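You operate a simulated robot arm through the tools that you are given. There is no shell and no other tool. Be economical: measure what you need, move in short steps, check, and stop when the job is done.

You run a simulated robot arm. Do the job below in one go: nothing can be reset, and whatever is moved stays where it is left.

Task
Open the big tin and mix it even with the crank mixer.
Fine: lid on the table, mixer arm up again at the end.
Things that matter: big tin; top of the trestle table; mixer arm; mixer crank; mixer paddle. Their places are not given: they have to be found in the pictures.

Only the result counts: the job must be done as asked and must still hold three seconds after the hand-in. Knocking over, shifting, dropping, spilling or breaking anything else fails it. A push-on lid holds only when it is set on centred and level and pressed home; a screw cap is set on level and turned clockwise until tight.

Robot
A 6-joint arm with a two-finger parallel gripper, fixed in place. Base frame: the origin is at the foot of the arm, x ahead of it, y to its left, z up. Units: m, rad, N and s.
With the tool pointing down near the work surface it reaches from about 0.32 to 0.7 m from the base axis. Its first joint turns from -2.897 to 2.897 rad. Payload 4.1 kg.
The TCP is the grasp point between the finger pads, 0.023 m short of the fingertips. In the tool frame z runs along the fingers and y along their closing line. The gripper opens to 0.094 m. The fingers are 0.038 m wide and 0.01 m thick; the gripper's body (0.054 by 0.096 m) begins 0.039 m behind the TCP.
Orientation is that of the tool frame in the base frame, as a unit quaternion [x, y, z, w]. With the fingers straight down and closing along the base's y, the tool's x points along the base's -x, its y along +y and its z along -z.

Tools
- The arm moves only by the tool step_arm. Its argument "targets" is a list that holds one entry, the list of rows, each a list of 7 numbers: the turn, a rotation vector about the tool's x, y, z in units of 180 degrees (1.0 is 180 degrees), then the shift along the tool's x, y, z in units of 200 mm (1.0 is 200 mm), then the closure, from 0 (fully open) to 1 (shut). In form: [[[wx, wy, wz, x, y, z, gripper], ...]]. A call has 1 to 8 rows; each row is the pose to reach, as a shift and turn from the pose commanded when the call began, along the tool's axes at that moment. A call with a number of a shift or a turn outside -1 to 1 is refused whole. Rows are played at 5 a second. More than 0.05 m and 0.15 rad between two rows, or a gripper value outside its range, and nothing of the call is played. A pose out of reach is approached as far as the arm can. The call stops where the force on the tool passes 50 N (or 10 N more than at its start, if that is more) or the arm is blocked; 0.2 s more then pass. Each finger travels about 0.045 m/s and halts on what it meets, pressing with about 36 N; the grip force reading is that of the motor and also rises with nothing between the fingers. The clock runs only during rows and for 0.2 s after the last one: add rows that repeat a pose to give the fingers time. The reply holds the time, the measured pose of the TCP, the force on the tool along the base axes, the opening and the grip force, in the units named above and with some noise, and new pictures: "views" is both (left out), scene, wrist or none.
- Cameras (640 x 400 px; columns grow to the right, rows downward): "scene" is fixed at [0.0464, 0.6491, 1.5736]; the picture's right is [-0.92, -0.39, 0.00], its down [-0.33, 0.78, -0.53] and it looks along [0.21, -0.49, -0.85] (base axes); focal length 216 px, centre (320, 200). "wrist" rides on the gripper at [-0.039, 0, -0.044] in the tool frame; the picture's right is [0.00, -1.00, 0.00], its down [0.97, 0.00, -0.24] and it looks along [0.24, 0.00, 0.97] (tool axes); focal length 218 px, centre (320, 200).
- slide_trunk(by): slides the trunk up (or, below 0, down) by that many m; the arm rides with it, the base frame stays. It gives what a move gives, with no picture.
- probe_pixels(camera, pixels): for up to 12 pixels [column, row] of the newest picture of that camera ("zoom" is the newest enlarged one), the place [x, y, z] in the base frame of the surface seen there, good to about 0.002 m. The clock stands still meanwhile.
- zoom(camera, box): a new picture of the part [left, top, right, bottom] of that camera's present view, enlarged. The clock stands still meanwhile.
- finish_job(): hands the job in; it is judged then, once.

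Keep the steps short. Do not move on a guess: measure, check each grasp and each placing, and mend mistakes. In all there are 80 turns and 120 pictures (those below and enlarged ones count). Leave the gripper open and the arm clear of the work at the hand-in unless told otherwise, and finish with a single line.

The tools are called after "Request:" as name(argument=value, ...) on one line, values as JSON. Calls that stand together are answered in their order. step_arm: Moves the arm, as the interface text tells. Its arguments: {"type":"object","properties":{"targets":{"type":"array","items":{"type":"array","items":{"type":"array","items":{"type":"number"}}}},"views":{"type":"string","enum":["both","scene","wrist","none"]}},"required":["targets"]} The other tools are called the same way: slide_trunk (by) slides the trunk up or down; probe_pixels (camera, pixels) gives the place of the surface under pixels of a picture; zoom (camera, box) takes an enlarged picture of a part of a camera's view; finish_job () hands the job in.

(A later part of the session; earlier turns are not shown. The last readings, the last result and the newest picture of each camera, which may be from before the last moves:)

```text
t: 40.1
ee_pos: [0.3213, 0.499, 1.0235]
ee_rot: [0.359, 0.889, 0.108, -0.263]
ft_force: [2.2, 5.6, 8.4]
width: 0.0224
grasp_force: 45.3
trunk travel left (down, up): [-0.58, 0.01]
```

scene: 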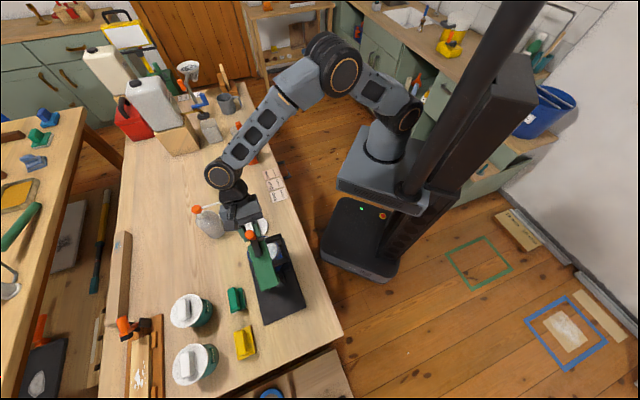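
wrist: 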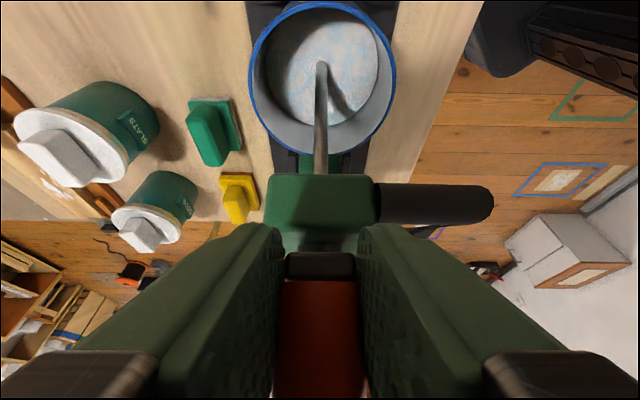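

The paddle is inside the rim and centred. Last part down, in small steps.

Request:
step_arm(targets=[[[0, 0, 0, -0.046, 0, -0.004, 1], [0, 0, 0, -0.0925, 0, -0.007, 1], [0, 0, 0, -0.139, 0, -0.007, 1], [0, 0, 0, -0.186, 0, -0.006, 1]]], views="both")

```text
t: 41.1
ee_pos: [0.3453, 0.4774, 1.0028]
ee_rot: [0.358, 0.89, 0.107, -0.263]
ft_force: [-4.5, -4.9, 11.4]
width: 0.0229
grasp_force: 44.2
trunk travel left (down, up): [-0.58, 0.01]
```

scene: 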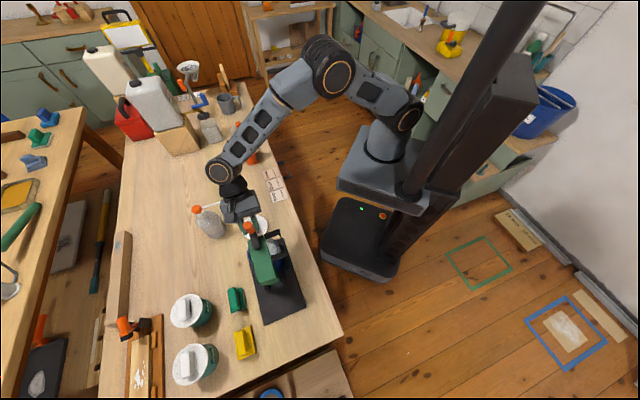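
wrist: 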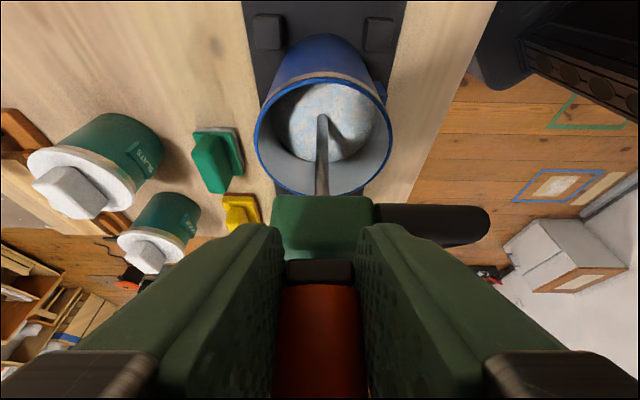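

Request:
step_arm(targets=[[[0, 0, 0, -0.025, 0, 0.002, 1], [0, 0, 0, -0.05, 0, 0.004, 1], [0, 0, 0, -0.0757, 0, 0.006, 1]]], views="none")

Request:
zoom(camera="scene", box=[200, 180, 320, 330])

```text
t: 41.9
ee_pos: [0.3529, 0.4703, 0.9942]
ee_rot: [0.359, 0.889, 0.108, -0.262]
ft_force: [-3.6, -2.7, 8.5]
width: 0.0225
grasp_force: 44.6
trunk travel left (down, up): [-0.58, 0.01]
```

```text
2.67 times, centred on (260, 255) of scene
```

zoom: 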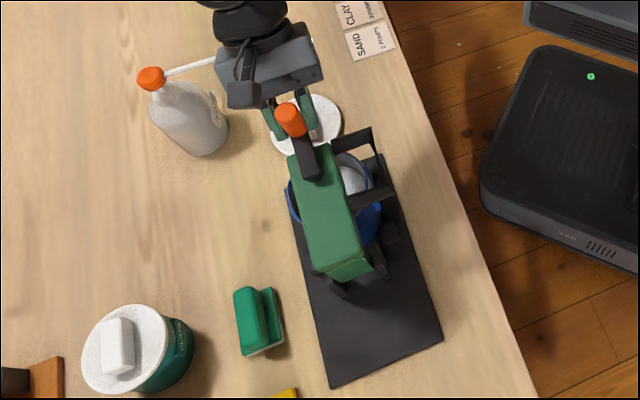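

Request:
probe_pixels(camera="zoom", pixels=[[315, 190], [325, 220], [340, 255], [345, 145], [375, 200], [305, 160], [290, 110], [302, 135], [385, 195], [358, 140], [296, 200], [355, 245]])

```text
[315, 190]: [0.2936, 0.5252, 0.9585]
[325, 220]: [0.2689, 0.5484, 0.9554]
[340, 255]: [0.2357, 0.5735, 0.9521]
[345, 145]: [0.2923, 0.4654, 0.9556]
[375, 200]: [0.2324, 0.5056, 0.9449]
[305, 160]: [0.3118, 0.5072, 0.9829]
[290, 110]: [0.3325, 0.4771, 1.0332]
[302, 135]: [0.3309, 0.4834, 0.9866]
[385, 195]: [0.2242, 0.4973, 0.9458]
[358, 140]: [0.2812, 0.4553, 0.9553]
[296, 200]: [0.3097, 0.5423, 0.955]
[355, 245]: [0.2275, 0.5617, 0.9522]
```

The top of the head still slopes about 5°, so roughly 19 mm of arc remains. Continuing until it rests on its stop.

Request:
step_arm(targets=[[[0, 0, 0, -0.031, 0, 0.004, 1], [0, 0, 0, -0.062, 0, 0.008, 1], [0, 0, 0, -0.093, 0, 0.012, 1], [0, 0, 0, -0.105, 0, 0.015, 1]]], views="none")

Request:
zoom(camera="scene", box=[200, 180, 320, 330])

Request:
probe_pixels(camera="zoom", pixels=[[315, 190], [325, 220], [340, 255], [290, 110], [305, 160], [355, 245], [345, 145], [375, 200]])

```text
t: 42.9
ee_pos: [0.3629, 0.4604, 0.9839]
ee_rot: [0.358, 0.89, 0.11, -0.262]
ft_force: [-9.8, 1.2, 17.9]
width: 0.0226
grasp_force: 44.8
trunk travel left (down, up): [-0.58, 0.01]
```

```text
2.67 times, centred on (260, 255) of scene
```

zoom: 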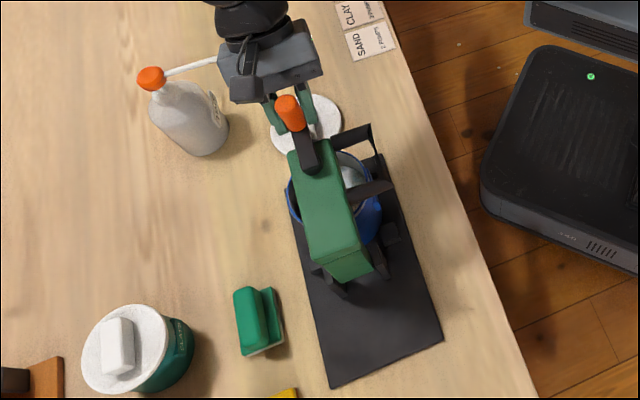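

```text
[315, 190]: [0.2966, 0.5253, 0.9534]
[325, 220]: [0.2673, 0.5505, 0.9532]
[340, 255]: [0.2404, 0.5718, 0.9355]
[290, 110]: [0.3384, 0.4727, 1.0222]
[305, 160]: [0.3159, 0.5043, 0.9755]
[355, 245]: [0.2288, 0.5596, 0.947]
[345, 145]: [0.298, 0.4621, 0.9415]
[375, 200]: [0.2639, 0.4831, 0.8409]
```

The arm is level and on its stop (18 N). The tool still leans and sits off the grip axis, so I'll release, back out along the tool axis, straighten up, and re-measure the crank before turning it.

Request:
step_arm(targets=[[[0, 0, 0, 0, 0, 0, 0.6], [0, 0, 0, 0, 0, 0, 0], [0, 0, 0, 0, 0, 0, 0], [0, 0, 0, 0, 0, 0, 0], [0, 0, 0, 0, 0, -0.15, 0], [0, 0, 0, 0, 0, -0.35, 0], [0, 0, 0, 0, 0, -0.5, 0]]], views="none")

Request:
step_arm(targets=[[[0, -0.04, 0, 0, 0, 0, 0], [0, -0.08, 0, 0.1, 0, 0, 0], [0, -0.12, 0, 0.2, 0, 0, 0], [0, -0.15, 0, 0.3, 0, 0, 0], [0, -0.184, 0, 0.35, 0, 0, 0]]], views="both")

```text
t: 44.5
ee_pos: [0.4029, 0.4203, 1.063]
ee_rot: [0.359, 0.889, 0.108, -0.262]
ft_force: [-0.9, 0.1, -0.2]
width: 0.0941
grasp_force: 0.0
trunk travel left (down, up): [-0.58, 0.01]
```

```text
t: 45.7
ee_pos: [0.3613, 0.4577, 1.1015]
ee_rot: [0.375, 0.927, 0.001, 0.004]
ft_force: [-0.1, 0.3, 0.4]
width: 0.0942
grasp_force: 0.0
trunk travel left (down, up): [-0.58, 0.01]
```

scene: 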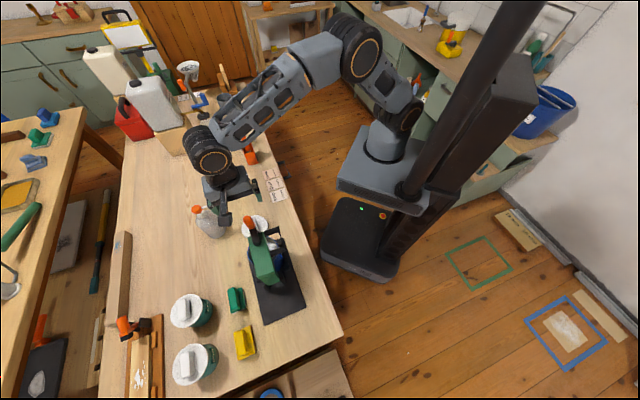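
wrist: 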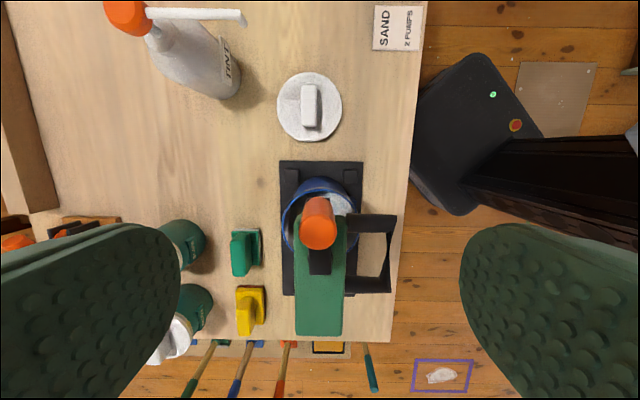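

Now a clear top view. I'll measure the crank grip, its link and the head.

Request:
zoom(camera="wrist", box=[270, 160, 400, 350])

Request:
probe_pixels(camera="wrist", pixels=[[318, 232], [303, 232], [333, 232], [318, 246], [318, 216], [318, 205], [320, 268], [312, 268], [329, 268], [320, 256], [310, 300], [330, 330]])

```text
2.11 times, centred on (335, 255) of wrist
```

zoom: 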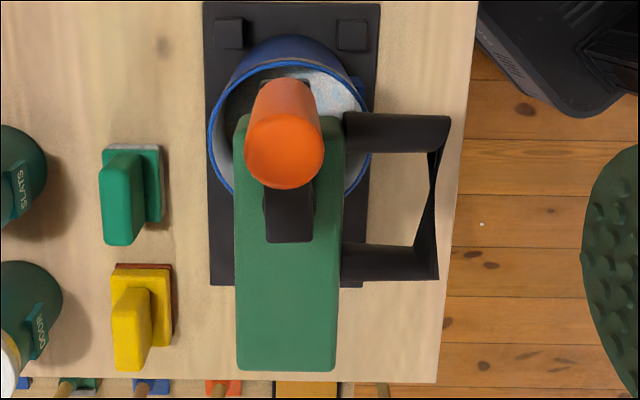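

```text
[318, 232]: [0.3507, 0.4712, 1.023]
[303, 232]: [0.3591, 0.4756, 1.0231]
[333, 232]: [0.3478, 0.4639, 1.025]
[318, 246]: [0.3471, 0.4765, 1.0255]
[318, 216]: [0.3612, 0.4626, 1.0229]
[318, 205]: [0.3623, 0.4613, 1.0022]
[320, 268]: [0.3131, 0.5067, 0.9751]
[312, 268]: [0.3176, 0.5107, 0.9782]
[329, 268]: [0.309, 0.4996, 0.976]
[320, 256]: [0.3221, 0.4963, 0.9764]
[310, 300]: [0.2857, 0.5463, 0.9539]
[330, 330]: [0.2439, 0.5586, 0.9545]
```

The grip now stands upright, with its axis at (0.354, 0.469) and top at z 1.0235. The link top is at 0.976, and the crank axis is near (0.319, 0.501) with radius about 0.048. I'll lower over the grip to TCP z 1.003, which keeps the tips above the link, and close.

Request:
step_arm(targets=[[[0, 0, 0, 0.067, 0.016, 0.1, 0], [0, 0, 0, 0.067, 0.016, 0.3, 0], [0, 0, 0, 0.067, 0.016, 0.48, 0], [0, 0, 0, 0.067, 0.016, 0.48, 0.5], [0, 0, 0, 0.067, 0.016, 0.48, 1], [0, 0, 0, 0.067, 0.016, 0.48, 1], [0, 0, 0, 0.067, 0.016, 0.48, 1], [0, 0, 0, 0.067, 0.016, 0.48, 1]]], views="wrist")

```text
t: 47.5
ee_pos: [0.3539, 0.4739, 1.0079]
ee_rot: [0.375, 0.927, 0.0, 0.002]
ft_force: [0.3, -0.3, 0.2]
width: 0.0232
grasp_force: 41.1
trunk travel left (down, up): [-0.58, 0.01]
```

wrist: 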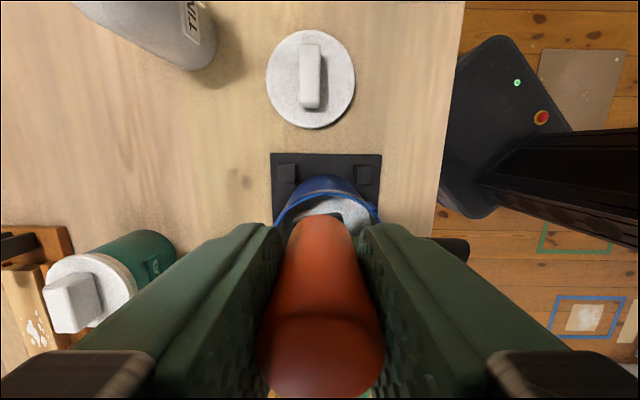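

The grip is held (0.0232). I'll test the crank with the first 60° in small steps and read the force.

Request:
step_arm(targets=[[[0, 0, 0, 0.014, 0.06, 0, 1], [0, 0, 0, 0.0435, 0.1145, 0, 1], [0, 0, 0, 0.086, 0.1595, 0, 1], [0, 0, 0, 0.139, 0.1915, 0, 1]]], views="both")

```text
t: 48.5
ee_pos: [0.3606, 0.5193, 1.0074]
ee_rot: [0.375, 0.927, 0.003, 0.002]
ft_force: [-2.1, -6.5, 4.5]
width: 0.0235
grasp_force: 44.5
trunk travel left (down, up): [-0.58, 0.01]
```

scene: 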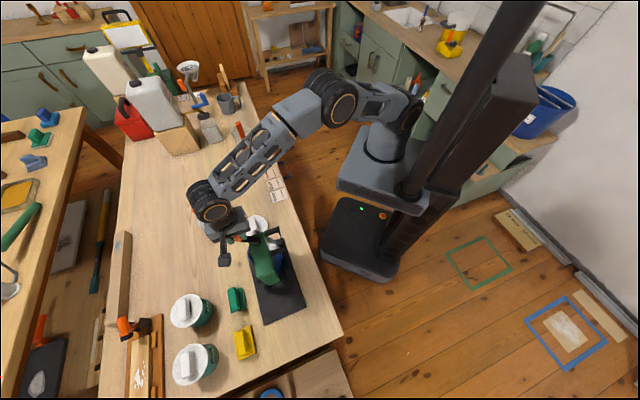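
wrist: 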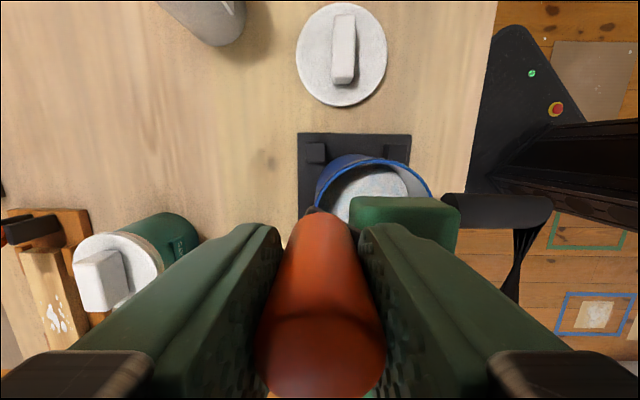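

The crank turns easily (about 5 N). Continuing round, 240° in 30° steps.

Request:
step_arm(targets=[[[0, 0, 0, 0.1205, 0.019, 0, 1], [0, 0, 0, 0.235, -0.0245, 0, 1], [0, 0, 0, 0.312, -0.12, 0, 1], [0, 0, 0, 0.331, -0.2405, 0, 1], [0, 0, 0, 0.2875, -0.355, 0, 1], [0, 0, 0, 0.192, -0.432, 0, 1], [0, 0, 0, 0.0715, -0.451, 0, 1], [0, 0, 0, -0.043, -0.4075, 0, 1]]], views="both")

```text
t: 50.3
ee_pos: [0.3086, 0.4479, 1.0046]
ee_rot: [0.375, 0.927, -0.004, 0.001]
ft_force: [-21.8, -35.9, 0.5]
width: 0.0227
grasp_force: 45.0
trunk travel left (down, up): [-0.58, 0.01]
```

scene: 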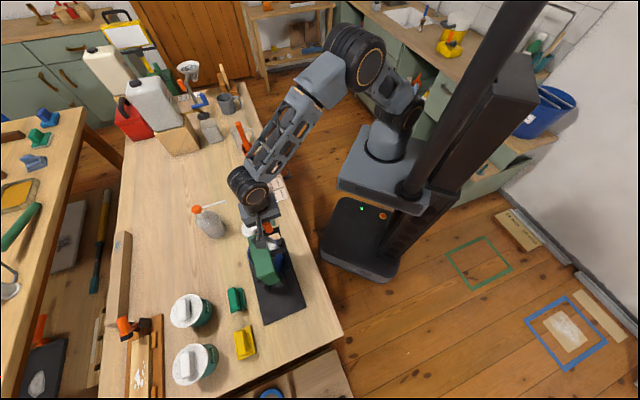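
wrist: 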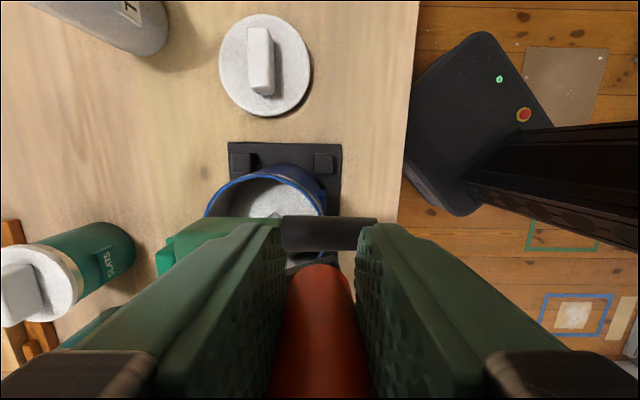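

The force reached 41 N towards -w, so the real crank axis sits lower in w and the radius is larger than I took. Refitting gives a centre at s -0.1345, w 0.576 and a radius of 0.053. Continuing with the corrected circle.

Request:
step_arm(targets=[[[0, 0, 0, -0.0905, 0.0635, 0, 1], [0, 0, 0, -0.112, 0.199, 0, 1], [0, 0, 0, -0.063, 0.3275, 0, 1], [0, 0, 0, 0.0435, 0.4135, 0, 1], [0, 0, 0, 0.179, 0.435, 0, 1], [0, 0, 0, 0.3075, 0.386, 0, 1], [0, 0, 0, 0.3935, 0.2795, 0, 1], [0, 0, 0, 0.415, 0.144, 0, 1]]], views="none")

```text
t: 50.6
ee_pos: [0.3091, 0.4471, 1.0047]
ee_rot: [0.372, 0.928, -0.009, 0.001]
ft_force: [-14.7, -22.5, 14.4]
width: 0.0231
grasp_force: 45.3
trunk travel left (down, up): [-0.58, 0.01]
stopped in row 1: the force on the tool passed its limit (the readings are from after the stop); the commanded pose is now the measured one
```

The move stopped on the force limit because the old commanded pose was inside the true circle. The commanded pose is now the measured one, so I'll take two small tangential steps from here and read the force.

Request:
step_arm(targets=[[[0, 0, 0, -0.034, 0.036, 0, 1], [0, 0, 0, -0.06, 0.0765, 0, 1]]], views="wrist")

```text
t: 51.0
ee_pos: [0.3198, 0.4435, 1.0054]
ee_rot: [0.37, 0.929, -0.016, 0.002]
ft_force: [-13.0, -27.6, 17.1]
width: 0.024
grasp_force: 44.7
trunk travel left (down, up): [-0.58, 0.01]
stopped in row 2: the force on the tool passed its limit (the readings are from after the stop); the commanded pose is now the measured one
```

wrist: 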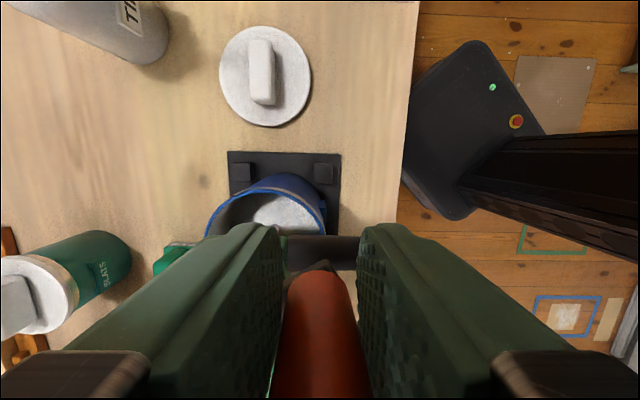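

There's 17 N upward and the grip isn't following, so a fingertip is probably catching the crank link as it turns underneath. I'll open, rise and look at the crank's position, then re-grip a little higher.

Request:
step_arm(targets=[[[0, 0, 0, 0, 0, 0, 0.5], [0, 0, 0, 0, 0, 0, 0], [0, 0, 0, 0, 0, 0, 0], [0, 0, 0, 0, 0, -0.15, 0], [0, 0, 0, 0, 0, -0.3, 0], [0, 0, 0, -0.1, 0, -0.45, 0]]], views="wrist")

Request:
zoom(camera="wrist", box=[240, 160, 400, 360])

```text
t: 52.4
ee_pos: [0.3335, 0.4383, 1.0937]
ee_rot: [0.371, 0.928, -0.015, 0.0]
ft_force: [0.2, 0.5, 0.1]
width: 0.0939
grasp_force: 0.1
trunk travel left (down, up): [-0.58, 0.01]
```

wrist: 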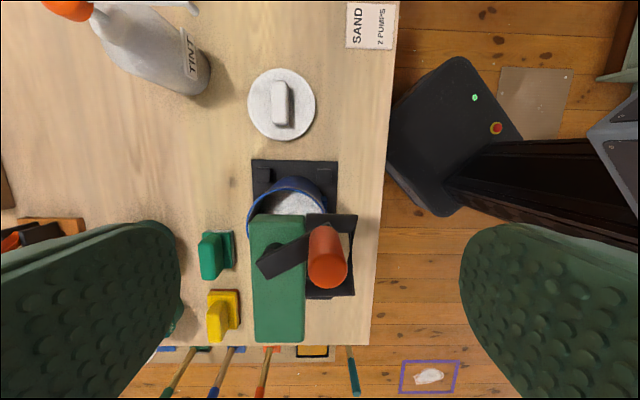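

```text
2.00 times, centred on (320, 260) of wrist
```

zoom: 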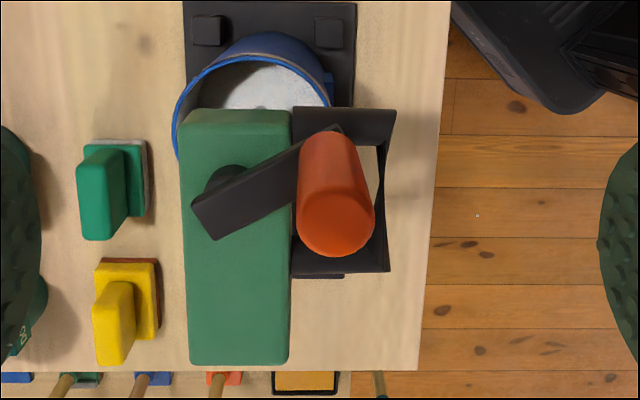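

Request:
probe_pixels(camera="zoom", pixels=[[337, 235], [303, 225], [370, 225], [337, 252], [337, 215], [230, 205], [250, 190], [280, 170], [215, 230], [197, 205], [222, 176], [337, 130]])

```text
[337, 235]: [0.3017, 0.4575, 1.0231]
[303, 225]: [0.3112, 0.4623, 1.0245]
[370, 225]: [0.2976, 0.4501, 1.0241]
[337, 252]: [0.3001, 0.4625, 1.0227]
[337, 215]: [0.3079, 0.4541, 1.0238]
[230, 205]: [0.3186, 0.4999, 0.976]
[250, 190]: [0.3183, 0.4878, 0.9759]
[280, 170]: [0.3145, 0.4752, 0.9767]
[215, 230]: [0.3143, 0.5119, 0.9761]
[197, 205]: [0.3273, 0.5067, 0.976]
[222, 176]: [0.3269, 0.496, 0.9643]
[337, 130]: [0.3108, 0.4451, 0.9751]
```

The crank stopped at about -63°. Its axis is at s -0.128, w 0.578 with R 0.0455, and the link top is at 0.976. Squeezing the grip lets it lag inside the pads, so I'll push it round instead. Closed fingers make a peg trailing the grip on the same circle, which works at any angle. I'll close now and go down behind the grip at about -115°.

Request:
step_arm(targets=[[[-0.009, 0, 0, 0.12, -0.01, 0, 0.5], [-0.009, 0, 0, 0.24, -0.02, 0, 1], [-0.009, 0, 0, 0.363, -0.03, 0, 1], [-0.009, 0, 0, 0.363, -0.03, 0, 1], [-0.009, 0, 0, 0.363, -0.03, 0.15, 1], [-0.009, 0, 0, 0.363, -0.03, 0.3, 1], [-0.009, 0, 0, 0.363, -0.03, 0.42, 1]]], views="both")

```text
t: 54.0
ee_pos: [0.2784, 0.4811, 1.0071]
ee_rot: [0.372, 0.928, -0.002, 0.006]
ft_force: [0.2, 0.3, -1.0]
width: 0.0
grasp_force: 36.1
trunk travel left (down, up): [-0.58, 0.01]
```

scene: 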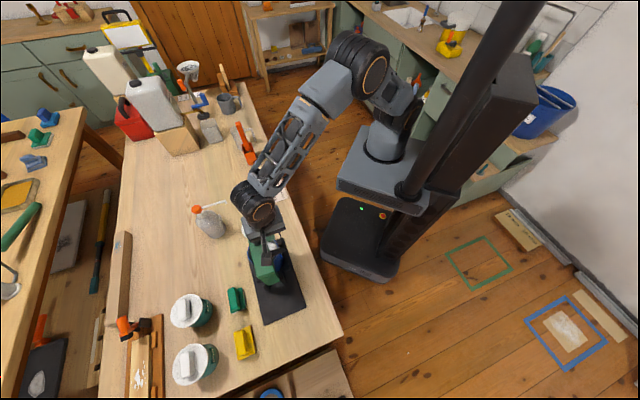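
wrist: 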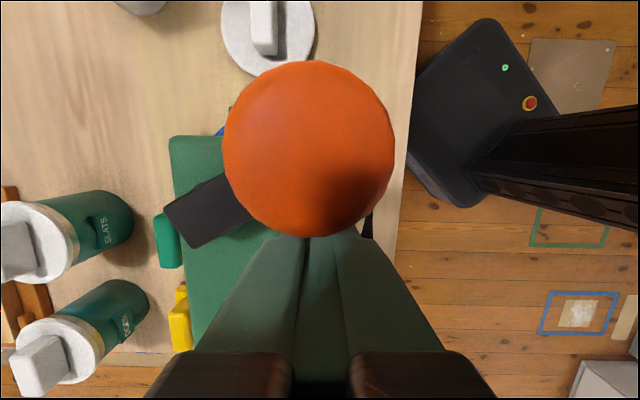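

The peg is right behind the grip with no contact force. Pushing the first half turn.

Request:
step_arm(targets=[[[0, 0, 0, -0.0845, -0.0225, 0, 1], [0, 0, 0, -0.171, -0.002, 0, 1], [0, 0, 0, -0.243, 0.05, 0, 1], [0, 0, 0, -0.2895, 0.1255, 0, 1], [0, 0, 0, -0.304, 0.213, 0, 1], [0, 0, 0, -0.2835, 0.2995, 0, 1], [0, 0, 0, -0.2315, 0.3715, 0, 1], [0, 0, 0, -0.156, 0.418, 0, 1]]], views="both")

```text
t: 55.8
ee_pos: [0.3581, 0.5047, 1.0057]
ee_rot: [0.371, 0.929, -0.01, 0.004]
ft_force: [0.8, -0.6, 1.0]
width: 0.0
grasp_force: 36.5
trunk travel left (down, up): [-0.58, 0.01]
stopped in row 8: the force on the tool passed its limit (the readings are from after the stop); the commanded pose is now the measured one
```

scene: 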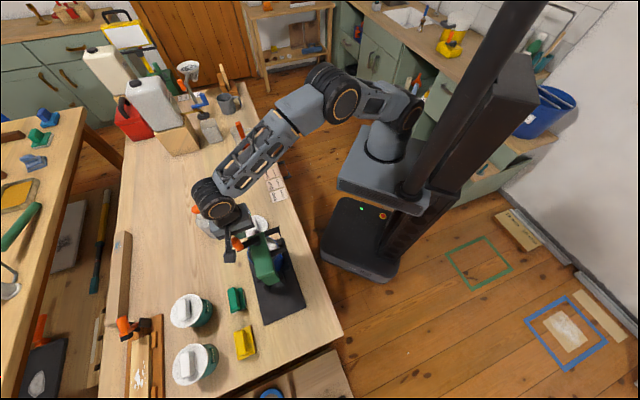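
wrist: 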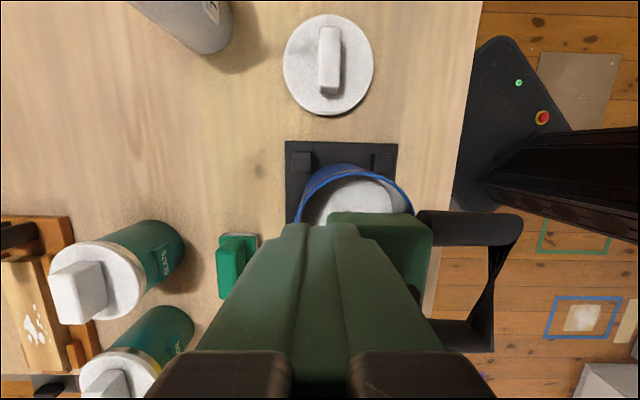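

It stopped late in the half turn on a momentary force. I'll look at where the grip is.

Request:
zoom(camera="scene", box=[200, 200, 320, 300])

```text
4.00 times, centred on (260, 250) of scene
```

zoom: 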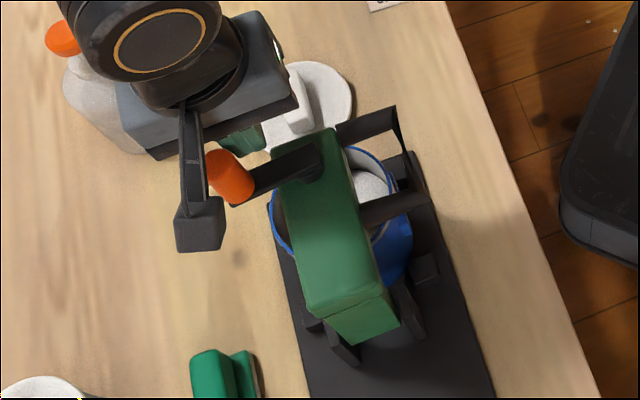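

A dark bracket hangs off the gripper close to the grip, and the grip may have bumped it. Measuring both.

Request:
probe_pixels(camera="zoom", pixels=[[200, 230], [190, 210], [215, 210], [192, 160], [190, 130], [230, 165], [215, 155], [250, 150], [240, 140], [260, 180], [310, 165], [290, 110]])

```text
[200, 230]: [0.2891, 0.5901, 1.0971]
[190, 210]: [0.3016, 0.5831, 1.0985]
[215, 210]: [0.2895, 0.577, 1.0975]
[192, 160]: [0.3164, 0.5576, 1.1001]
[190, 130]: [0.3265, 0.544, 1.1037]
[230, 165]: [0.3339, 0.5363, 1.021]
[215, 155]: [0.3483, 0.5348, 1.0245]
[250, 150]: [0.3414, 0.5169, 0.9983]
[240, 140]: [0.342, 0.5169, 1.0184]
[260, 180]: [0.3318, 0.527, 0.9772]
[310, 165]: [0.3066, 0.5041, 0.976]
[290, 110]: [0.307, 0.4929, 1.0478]
```

The bracket is at z 1.10, well above the grip (top 1.024), so it isn't the cause. The grip sits at about 102° with the peg right behind it, and the force is back to zero. Continuing with 20° rows.

Request:
step_arm(targets=[[[0, 0, 0, 0.044, 0.054, 0, 1], [0, 0, 0, 0.122, 0.0675, 0, 1], [0, 0, 0, 0.2, 0.054, 0, 1], [0, 0, 0, 0.268, 0.0145, 0, 1], [0, 0, 0, 0.319, -0.046, 0, 1], [0, 0, 0, 0.346, -0.1205, 0, 1], [0, 0, 0, 0.346, -0.1995, 0, 1], [0, 0, 0, 0.319, -0.274, 0, 1]]], views="both")

```text
t: 57.6
ee_pos: [0.2781, 0.5103, 1.0046]
ee_rot: [0.371, 0.929, -0.011, 0.004]
ft_force: [13.5, 4.9, 2.7]
width: 0.0
grasp_force: 36.6
trunk travel left (down, up): [-0.58, 0.01]
```

scene: 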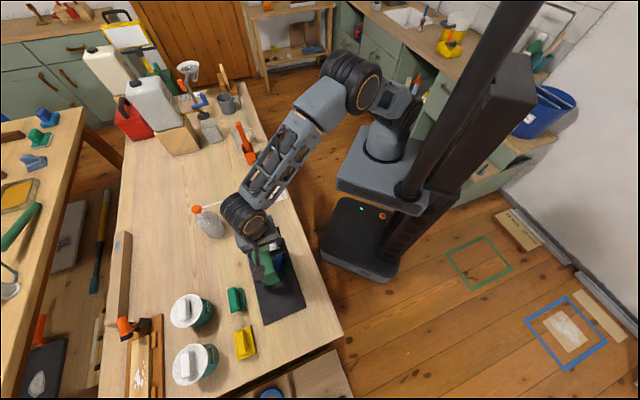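
wrist: 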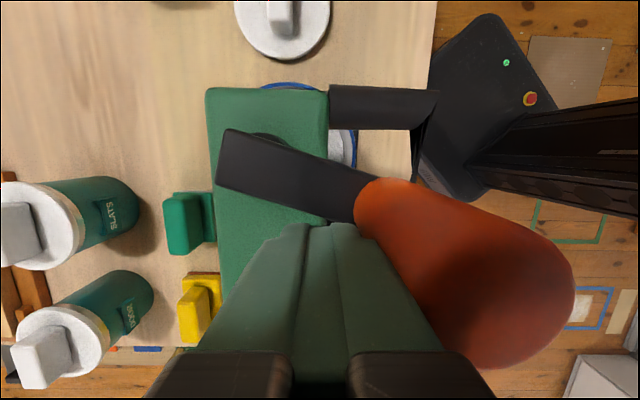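

One full turn is done and pushing works (13 N). The earlier force peak came from the peg pushing from inside the circle, so I'll use a slightly larger peg circle (R 0.053) with 30° rows.

Request:
step_arm(targets=[[[0, 0, 0, -0.0645, -0.1155, 0, 1], [0, 0, 0, -0.197, -0.151, 0, 1], [0, 0, 0, -0.3295, -0.1155, 0, 1], [0, 0, 0, -0.4265, -0.0185, 0, 1], [0, 0, 0, -0.462, 0.114, 0, 1], [0, 0, 0, -0.4265, 0.2465, 0, 1], [0, 0, 0, -0.3295, 0.3435, 0, 1], [0, 0, 0, -0.197, 0.379, 0, 1]]], views="none")

```text
t: 57.9
ee_pos: [0.2788, 0.5062, 1.0092]
ee_rot: [0.367, 0.93, 0.003, 0.007]
ft_force: [21.5, 18.4, -1.2]
width: 0.0
grasp_force: 36.3
trunk travel left (down, up): [-0.58, 0.01]
stopped in row 1: the force on the tool passed its limit (the readings are from after the stop); the commanded pose is now the measured one
```

The peg was still inside the circle and pressed the grip outward. I'll step it back and out behind the grip first (rel -0.046, -0.030), then follow the outer circle at R 0.0545.

Request:
step_arm(targets=[[[0, 0, 0, 0.066, -0.035, 0, 1], [0, 0, 0, -0.0075, -0.108, 0, 1], [0, 0, 0, -0.1165, -0.1535, 0, 1], [0, 0, 0, -0.2345, -0.148, 0, 1], [0, 0, 0, -0.339, -0.0935, 0, 1], [0, 0, 0, -0.411, 0, 0, 1], [0, 0, 0, -0.4365, 0.115, 0, 1], [0, 0, 0, -0.411, 0.23, 0, 1]]], views="wrist")

```text
t: 58.3
ee_pos: [0.2735, 0.5116, 1.0121]
ee_rot: [0.367, 0.93, 0.013, 0.009]
ft_force: [19.9, 19.9, 0.0]
width: 0.0004
grasp_force: 36.2
trunk travel left (down, up): [-0.58, 0.01]
stopped in row 1: the force on the tool passed its limit (the readings are from after the stop); the commanded pose is now the measured one
```

wrist: 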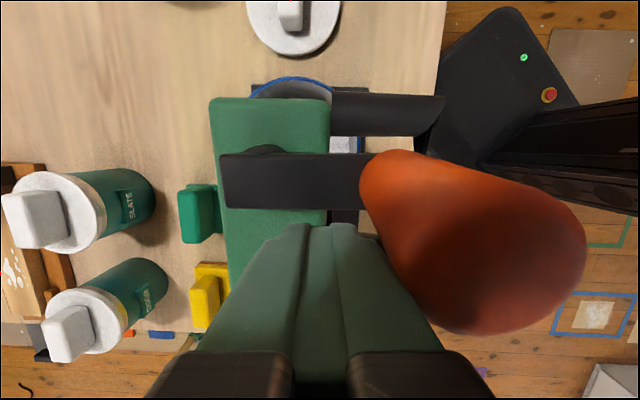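

The link is now at 270° and the finger's wider upper part presses radially on the grip. I'll back off inward, rise 12 mm so only the thin fingertips work, go round behind the grip, and push along the board direction.

Request:
step_arm(targets=[[[0, 0, 0, 0, 0.03, -0.03, 1], [0, 0, 0, 0.075, 0.02, -0.06, 1], [0, 0, 0, 0.075, -0.086, -0.06, 1], [0, 0, 0, 0.025, -0.146, -0.06, 1], [0, 0, 0, -0.09, -0.161, -0.06, 1], [0, 0, 0, -0.21, -0.161, -0.06, 1], [0, 0, 0, -0.31, -0.136, -0.06, 1], [0, 0, 0, -0.39, -0.086, -0.06, 1]]], views="both")

```text
t: 60.1
ee_pos: [0.3173, 0.4425, 1.026]
ee_rot: [0.368, 0.93, 0.009, 0.008]
ft_force: [-0.9, -0.1, 0.5]
width: 0.0002
grasp_force: 36.0
trunk travel left (down, up): [-0.58, 0.01]
```

scene: 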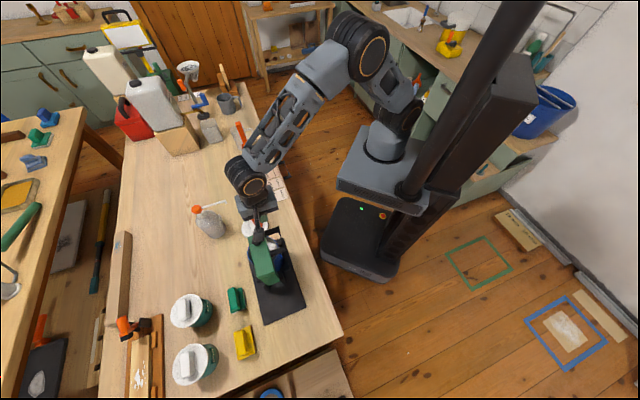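
wrist: 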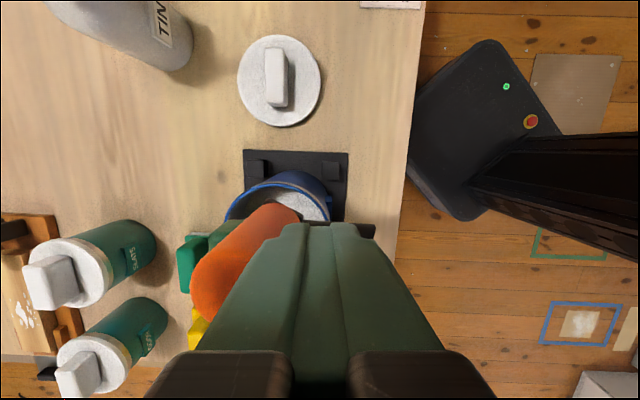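

That works: the grip moved ahead with no residual force. Continuing on a circle of R 0.056 in 30° rows, with 4 mm more depth.

Request:
step_arm(targets=[[[0, 0, 0, -0.0715, 0.128, 0.01, 1], [0, 0, 0, -0.074, 0.2725, 0.02, 1], [0, 0, 0, -0.004, 0.3995, 0.02, 1], [0, 0, 0, 0.1205, 0.474, 0.02, 1], [0, 0, 0, 0.265, 0.4765, 0.02, 1], [0, 0, 0, 0.392, 0.4065, 0.02, 1], [0, 0, 0, 0.4665, 0.282, 0.02, 1], [0, 0, 0, 0.469, 0.1375, 0.02, 1]]], views="wrist")

```text
t: 61.9
ee_pos: [0.2647, 0.5271, 1.0206]
ee_rot: [0.367, 0.93, 0.009, 0.008]
ft_force: [-0.1, 0.0, 0.8]
width: 0.0
grasp_force: 36.0
trunk travel left (down, up): [-0.58, 0.01]
```

wrist: 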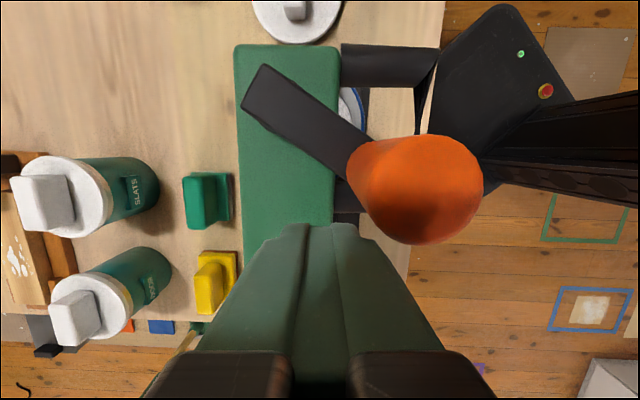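

Runs freely now. Continuing.

Request:
step_arm(targets=[[[0, 0, 0, -0.0665, -0.1305, 0, 1], [0, 0, 0, -0.193, -0.2065, 0, 1], [0, 0, 0, -0.3405, -0.209, 0, 1], [0, 0, 0, -0.4695, -0.1375, 0, 1], [0, 0, 0, -0.5455, -0.011, 0, 1], [0, 0, 0, -0.548, 0.1365, 0, 1], [0, 0, 0, -0.4765, 0.2655, 0, 1], [0, 0, 0, -0.35, 0.3415, 0, 1]]], views="wrist")

Request:
zoom(camera="wrist", box=[270, 130, 420, 250])

```text
t: 63.7
ee_pos: [0.3633, 0.5287, 1.0228]
ee_rot: [0.368, 0.93, 0.008, 0.008]
ft_force: [-0.5, -0.1, 1.0]
width: 0.0
grasp_force: 36.3
trunk travel left (down, up): [-0.58, 0.01]
```

wrist: 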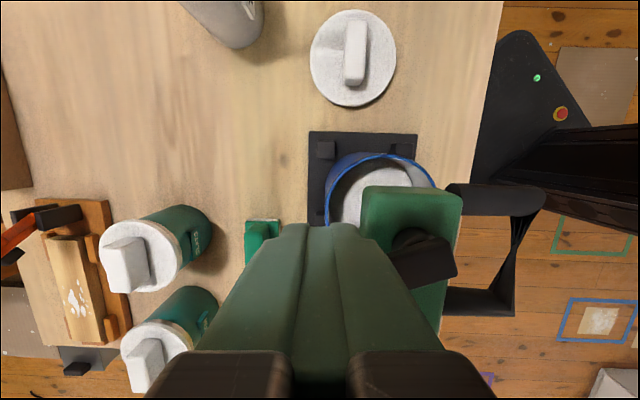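

```text
3.33 times, centred on (345, 190) of wrist
```

zoom: 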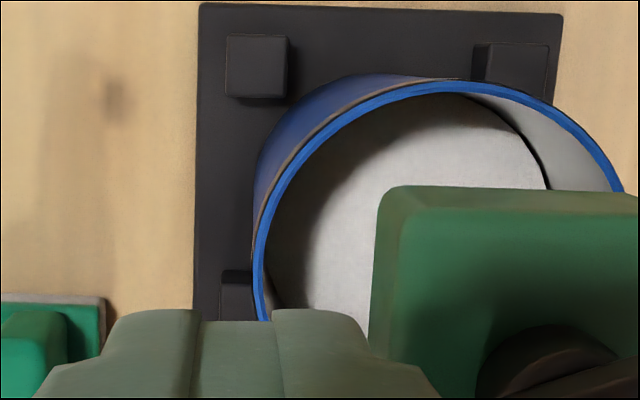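

The paint now looks an even pale grey. I'll add about two more turns to be sure.

Request:
step_arm(targets=[[[0, 0, 0, 0.1475, 0.0025, 0, 1], [0, 0, 0, 0.2765, -0.069, 0, 1], [0, 0, 0, 0.3525, -0.1955, 0, 1], [0, 0, 0, 0.355, -0.343, 0, 1], [0, 0, 0, 0.2835, -0.472, 0, 1], [0, 0, 0, 0.157, -0.548, 0, 1], [0, 0, 0, 0.0095, -0.5505, 0, 1], [0, 0, 0, -0.1195, -0.479, 0, 1]]], views="none")

```text
t: 65.5
ee_pos: [0.3155, 0.4396, 1.0198]
ee_rot: [0.368, 0.93, 0.009, 0.009]
ft_force: [0.0, 1.3, 0.5]
width: 0.0
grasp_force: 36.4
trunk travel left (down, up): [-0.58, 0.01]
```

Request:
step_arm(targets=[[[0, 0, 0, -0.076, 0.1265, 0, 1], [0, 0, 0, -0.0785, 0.274, 0, 1], [0, 0, 0, -0.007, 0.403, 0, 1], [0, 0, 0, 0.1195, 0.479, 0, 1], [0, 0, 0, 0.267, 0.4815, 0, 1], [0, 0, 0, 0.396, 0.41, 0, 1], [0, 0, 0, 0.472, 0.2835, 0, 1], [0, 0, 0, 0.4745, 0.136, 0, 1]]], views="none")

Request:
step_arm(targets=[[[0, 0, 0, -0.0665, -0.1305, 0, 1], [0, 0, 0, -0.193, -0.2065, 0, 1], [0, 0, 0, -0.3405, -0.209, 0, 1], [0, 0, 0, -0.4695, -0.1375, 0, 1], [0, 0, 0, -0.5455, -0.011, 0, 1], [0, 0, 0, -0.548, 0.1365, 0, 1], [0, 0, 0, -0.4765, 0.2655, 0, 1], [0, 0, 0, -0.35, 0.3415, 0, 1]]], views="wrist")

```text
t: 67.3
ee_pos: [0.2633, 0.5251, 1.0187]
ee_rot: [0.367, 0.93, 0.01, 0.008]
ft_force: [0.0, 0.0, 0.5]
width: 0.0
grasp_force: 36.0
trunk travel left (down, up): [-0.58, 0.01]
```

```text
t: 69.1
ee_pos: [0.3598, 0.5264, 1.0235]
ee_rot: [0.368, 0.93, 0.008, 0.008]
ft_force: [-0.1, -0.4, -0.5]
width: 0.0
grasp_force: 35.9
trunk travel left (down, up): [-0.58, 0.01]
```

wrist: 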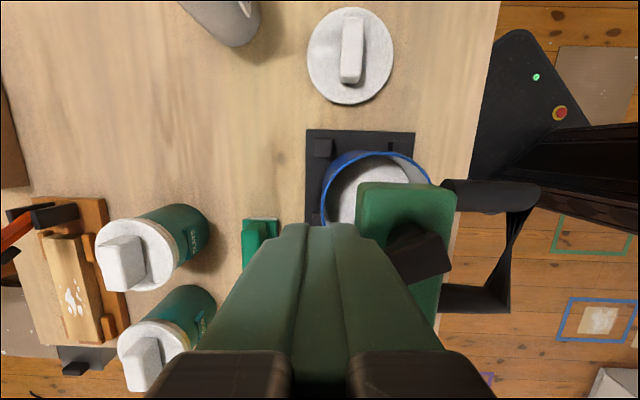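

The grip is being carried round and the surface is even. Now I'll bring the crank to its front position (0°) so the grip can be held for raising the arm. One more push round to about -30°, then look.

Request:
step_arm(targets=[[[0, 0, 0, 0.1475, 0.0025, 0, 1], [0, 0, 0, 0.2765, -0.069, 0, 1], [0, 0, 0, 0.3525, -0.1955, 0, 1], [0, 0, 0, 0.355, -0.343, 0, 1], [0, 0, 0, 0.2835, -0.472, 0, 1], [0, 0, 0, 0.157, -0.548, 0, 1], [0, 0, 0, 0.06, -0.553, 0, 1], [0, 0, 0, 0.0095, -0.5505, 0, 1]]], views="wrist")

```text
t: 70.9
ee_pos: [0.2869, 0.4484, 1.0194]
ee_rot: [0.368, 0.93, 0.009, 0.008]
ft_force: [-0.3, -0.2, 0.1]
width: 0.0
grasp_force: 36.0
trunk travel left (down, up): [-0.58, 0.01]
```

wrist: 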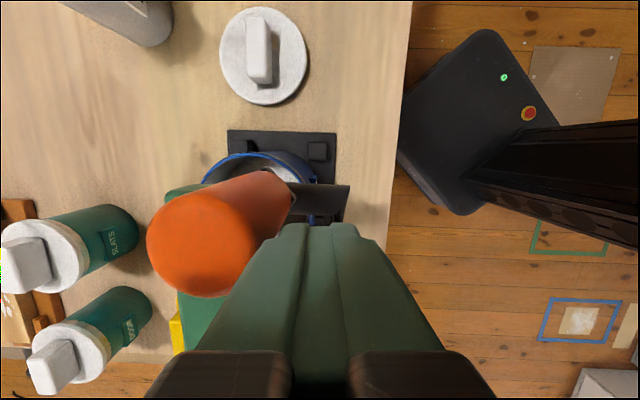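

The grip is just ahead of the peg, probably near -25°. I'll rise, open, and measure it.

Request:
step_arm(targets=[[[-0.0, 0, 0, 0, 0, -0.15, 1], [0, 0, 0, 0, 0, -0.3, 0.5], [0, 0, 0, -0.15, 0.05, -0.42, 0], [0, 0, 0, -0.3, 0.1, -0.42, 0], [0, 0, 0, -0.3, 0.1, -0.42, 0]]], views="wrist")

Request:
zoom(camera="wrist", box=[240, 160, 400, 360])

```text
t: 72.1
ee_pos: [0.3414, 0.4231, 1.1018]
ee_rot: [0.369, 0.929, 0.009, 0.008]
ft_force: [-0.2, 0.3, -0.1]
width: 0.0857
grasp_force: 0.1
trunk travel left (down, up): [-0.58, 0.01]
```

wrist: 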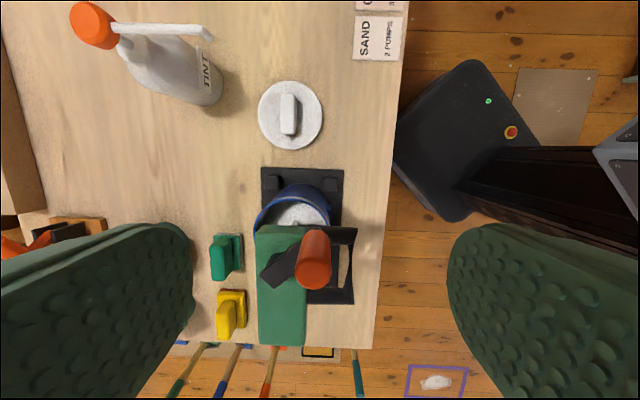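

```text
2.00 times, centred on (320, 260) of wrist
```

zoom: 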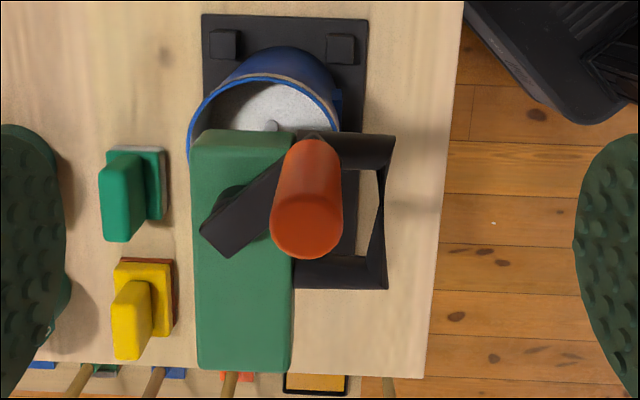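

Request:
probe_pixels(camera="zoom", pixels=[[306, 230], [275, 220], [338, 220], [306, 250], [306, 210], [204, 232], [228, 254], [270, 128], [255, 115], [230, 120]])

```text
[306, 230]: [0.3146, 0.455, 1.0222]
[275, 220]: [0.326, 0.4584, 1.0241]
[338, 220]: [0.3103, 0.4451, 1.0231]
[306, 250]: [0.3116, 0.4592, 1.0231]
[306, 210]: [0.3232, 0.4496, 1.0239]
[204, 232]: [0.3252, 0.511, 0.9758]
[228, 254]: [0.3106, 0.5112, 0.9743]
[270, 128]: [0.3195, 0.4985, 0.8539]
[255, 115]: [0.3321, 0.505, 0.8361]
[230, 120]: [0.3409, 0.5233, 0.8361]
```

The paint is an even pale colour. The grip is now at s -0.0955, w 0.545 (-45°). I'll go down over it with open fingers, straightening a small tilt and yaw, and close.

Request:
step_arm(targets=[[[0.004, 0, 0.004, 0.09, 0.008, 0, 0], [0.007, 0, 0.009, 0.1885, 0.0165, 0.05, 0], [0.007, 0, 0.009, 0.1885, 0.0165, 0.25, 0], [0.007, 0, 0.009, 0.1885, 0.0165, 0.45, 0], [0.007, 0, 0.009, 0.1885, 0.0165, 0.45, 0.5], [0.007, 0, 0.009, 0.1885, 0.0165, 0.45, 1], [0.007, 0, 0.009, 0.1885, 0.0165, 0.45, 1], [0.007, 0, 0.009, 0.1885, 0.0165, 0.45, 1]]], views="wrist")

```text
t: 73.9
ee_pos: [0.3171, 0.4532, 1.0131]
ee_rot: [0.38, 0.925, -0.002, 0.003]
ft_force: [0.8, 0.1, 0.8]
width: 0.0235
grasp_force: 20.6
trunk travel left (down, up): [-0.58, 0.01]
```

wrist: 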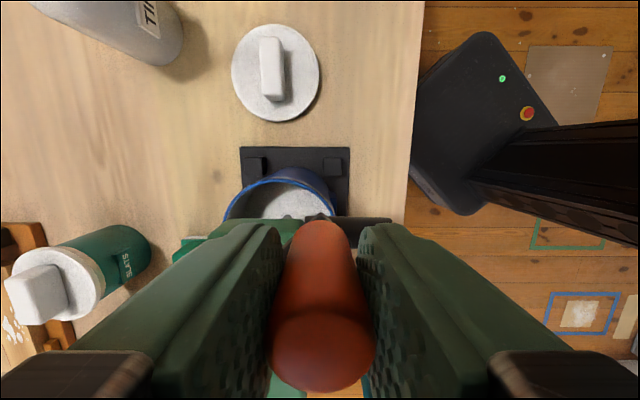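

Grip held. I'll arc it to 0°, loosen, drop 18 mm so the fingers straddle the link, and re-close there.

Request:
step_arm(targets=[[[0, 0, 0, -0.038, 0.048, 0, 1], [0, 0, 0, -0.062, 0.103, 0, 1], [0, 0, 0, -0.071, 0.1665, 0, 1], [0, 0, 0, -0.071, 0.1665, 0, 1], [0, 0, 0, -0.071, 0.1665, 0, 0.5], [0, 0, 0, -0.071, 0.1665, 0, 0.3]]], views="wrist")

Request:
zoom(camera="scene", box=[200, 200, 320, 300])

```text
t: 75.3
ee_pos: [0.3526, 0.467, 1.0145]
ee_rot: [0.381, 0.925, -0.001, 0.004]
ft_force: [-0.5, -0.3, -0.5]
width: 0.0658
grasp_force: 0.0
trunk travel left (down, up): [-0.58, 0.01]
```

wrist: 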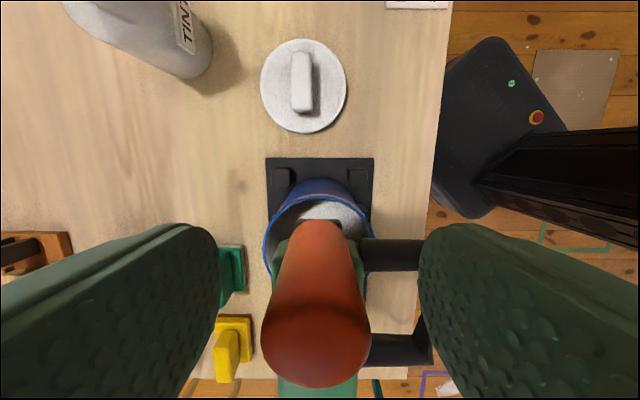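

```text
4.00 times, centred on (260, 250) of scene
```

zoom: 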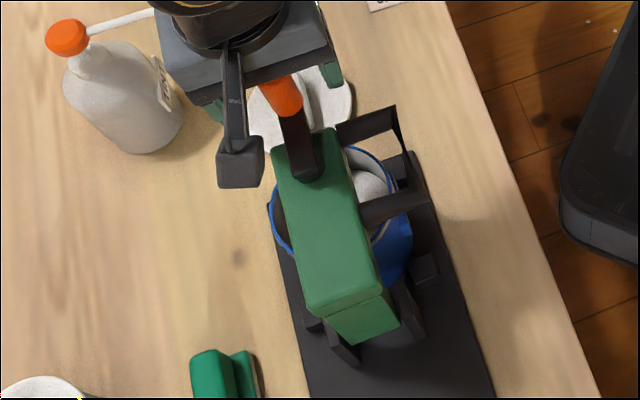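

The crank points straight forward with the grip centred. I'll lower 20 mm and close firmly.

Request:
step_arm(targets=[[[0, 0, 0, 0, 0, 0.05, 0.3], [0, 0, 0, 0, 0, 0.1, 0.3], [0, 0, 0, 0, 0, 0.1, 0.7], [0, 0, 0, 0, 0, 0.1, 1], [0, 0, 0, 0, 0, 0.1, 1], [0, 0, 0, 0, 0, 0.1, 1]]], views="none")

```text
t: 76.7
ee_pos: [0.3516, 0.4645, 0.9935]
ee_rot: [0.381, 0.925, -0.001, 0.003]
ft_force: [0.7, 0.2, -0.9]
width: 0.0228
grasp_force: 44.5
trunk travel left (down, up): [-0.58, 0.01]
```

Held firmly. Now I'll raise the arm back along the same arc, leaning the tool gradually as I go.

Request:
step_arm(targets=[[[0, 0.018, 0, 0.074, 0, -0.059, 1], [0, 0.036, 0, 0.153, 0, -0.111, 1], [0, 0.054, 0, 0.236, 0, -0.1565, 1], [0, 0.072, 0, 0.3225, 0, -0.194, 1]]], views="both")

```text
t: 77.7
ee_pos: [0.3058, 0.5115, 1.0342]
ee_rot: [0.379, 0.919, 0.042, -0.1]
ft_force: [8.6, -3.7, 2.7]
width: 0.0229
grasp_force: 44.6
trunk travel left (down, up): [-0.58, 0.01]
```

scene: 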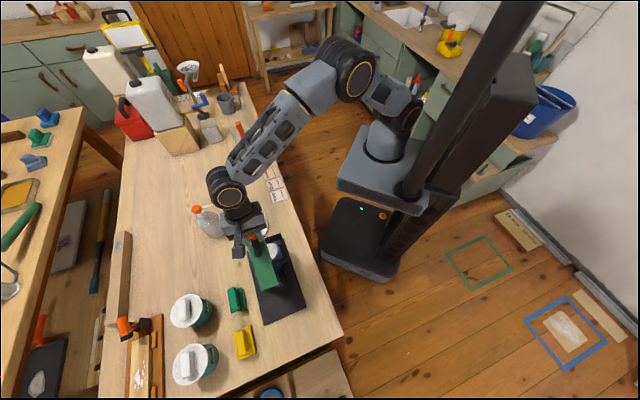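
wrist: 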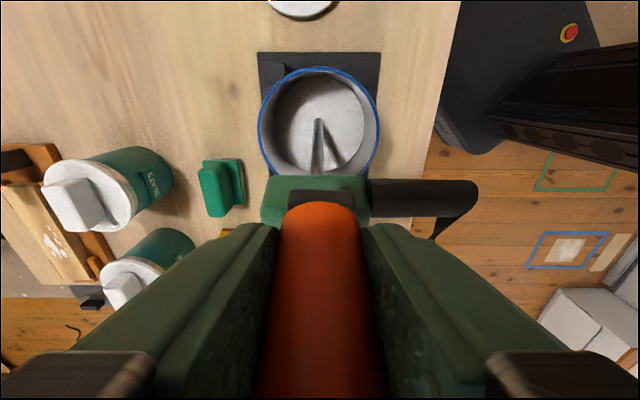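

Force is small and the paint is even. Continuing up over the top.

Request:
step_arm(targets=[[[0, 0.014, 0, 0.0944, 0, -0.009, 1], [0, 0.028, 0, 0.189, 0, -0.01, 1], [0, 0.042, 0, 0.283, 0, -0.0026, 1], [0, 0.056, 0, 0.376, 0, 0.0127, 1], [0, 0.07, 0, 0.468, 0, 0.0364, 1], [0, 0.084, 0, 0.557, 0, 0.068, 1], [0, 0.098, 0, 0.643, 0, 0.107, 1], [0, 0.112, 0, 0.7256, 0, 0.1536, 1]]], views="scene")

```text
t: 79.5
ee_pos: [0.1994, 0.6165, 1.0334]
ee_rot: [0.364, 0.888, 0.108, -0.26]
ft_force: [5.3, 2.6, 8.2]
width: 0.0229
grasp_force: 45.2
trunk travel left (down, up): [-0.58, 0.01]
```

scene: 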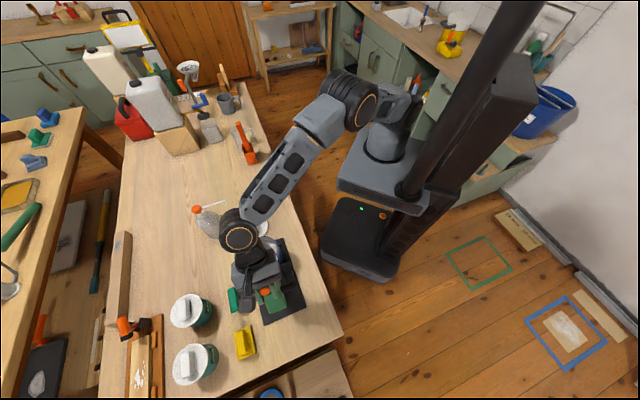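

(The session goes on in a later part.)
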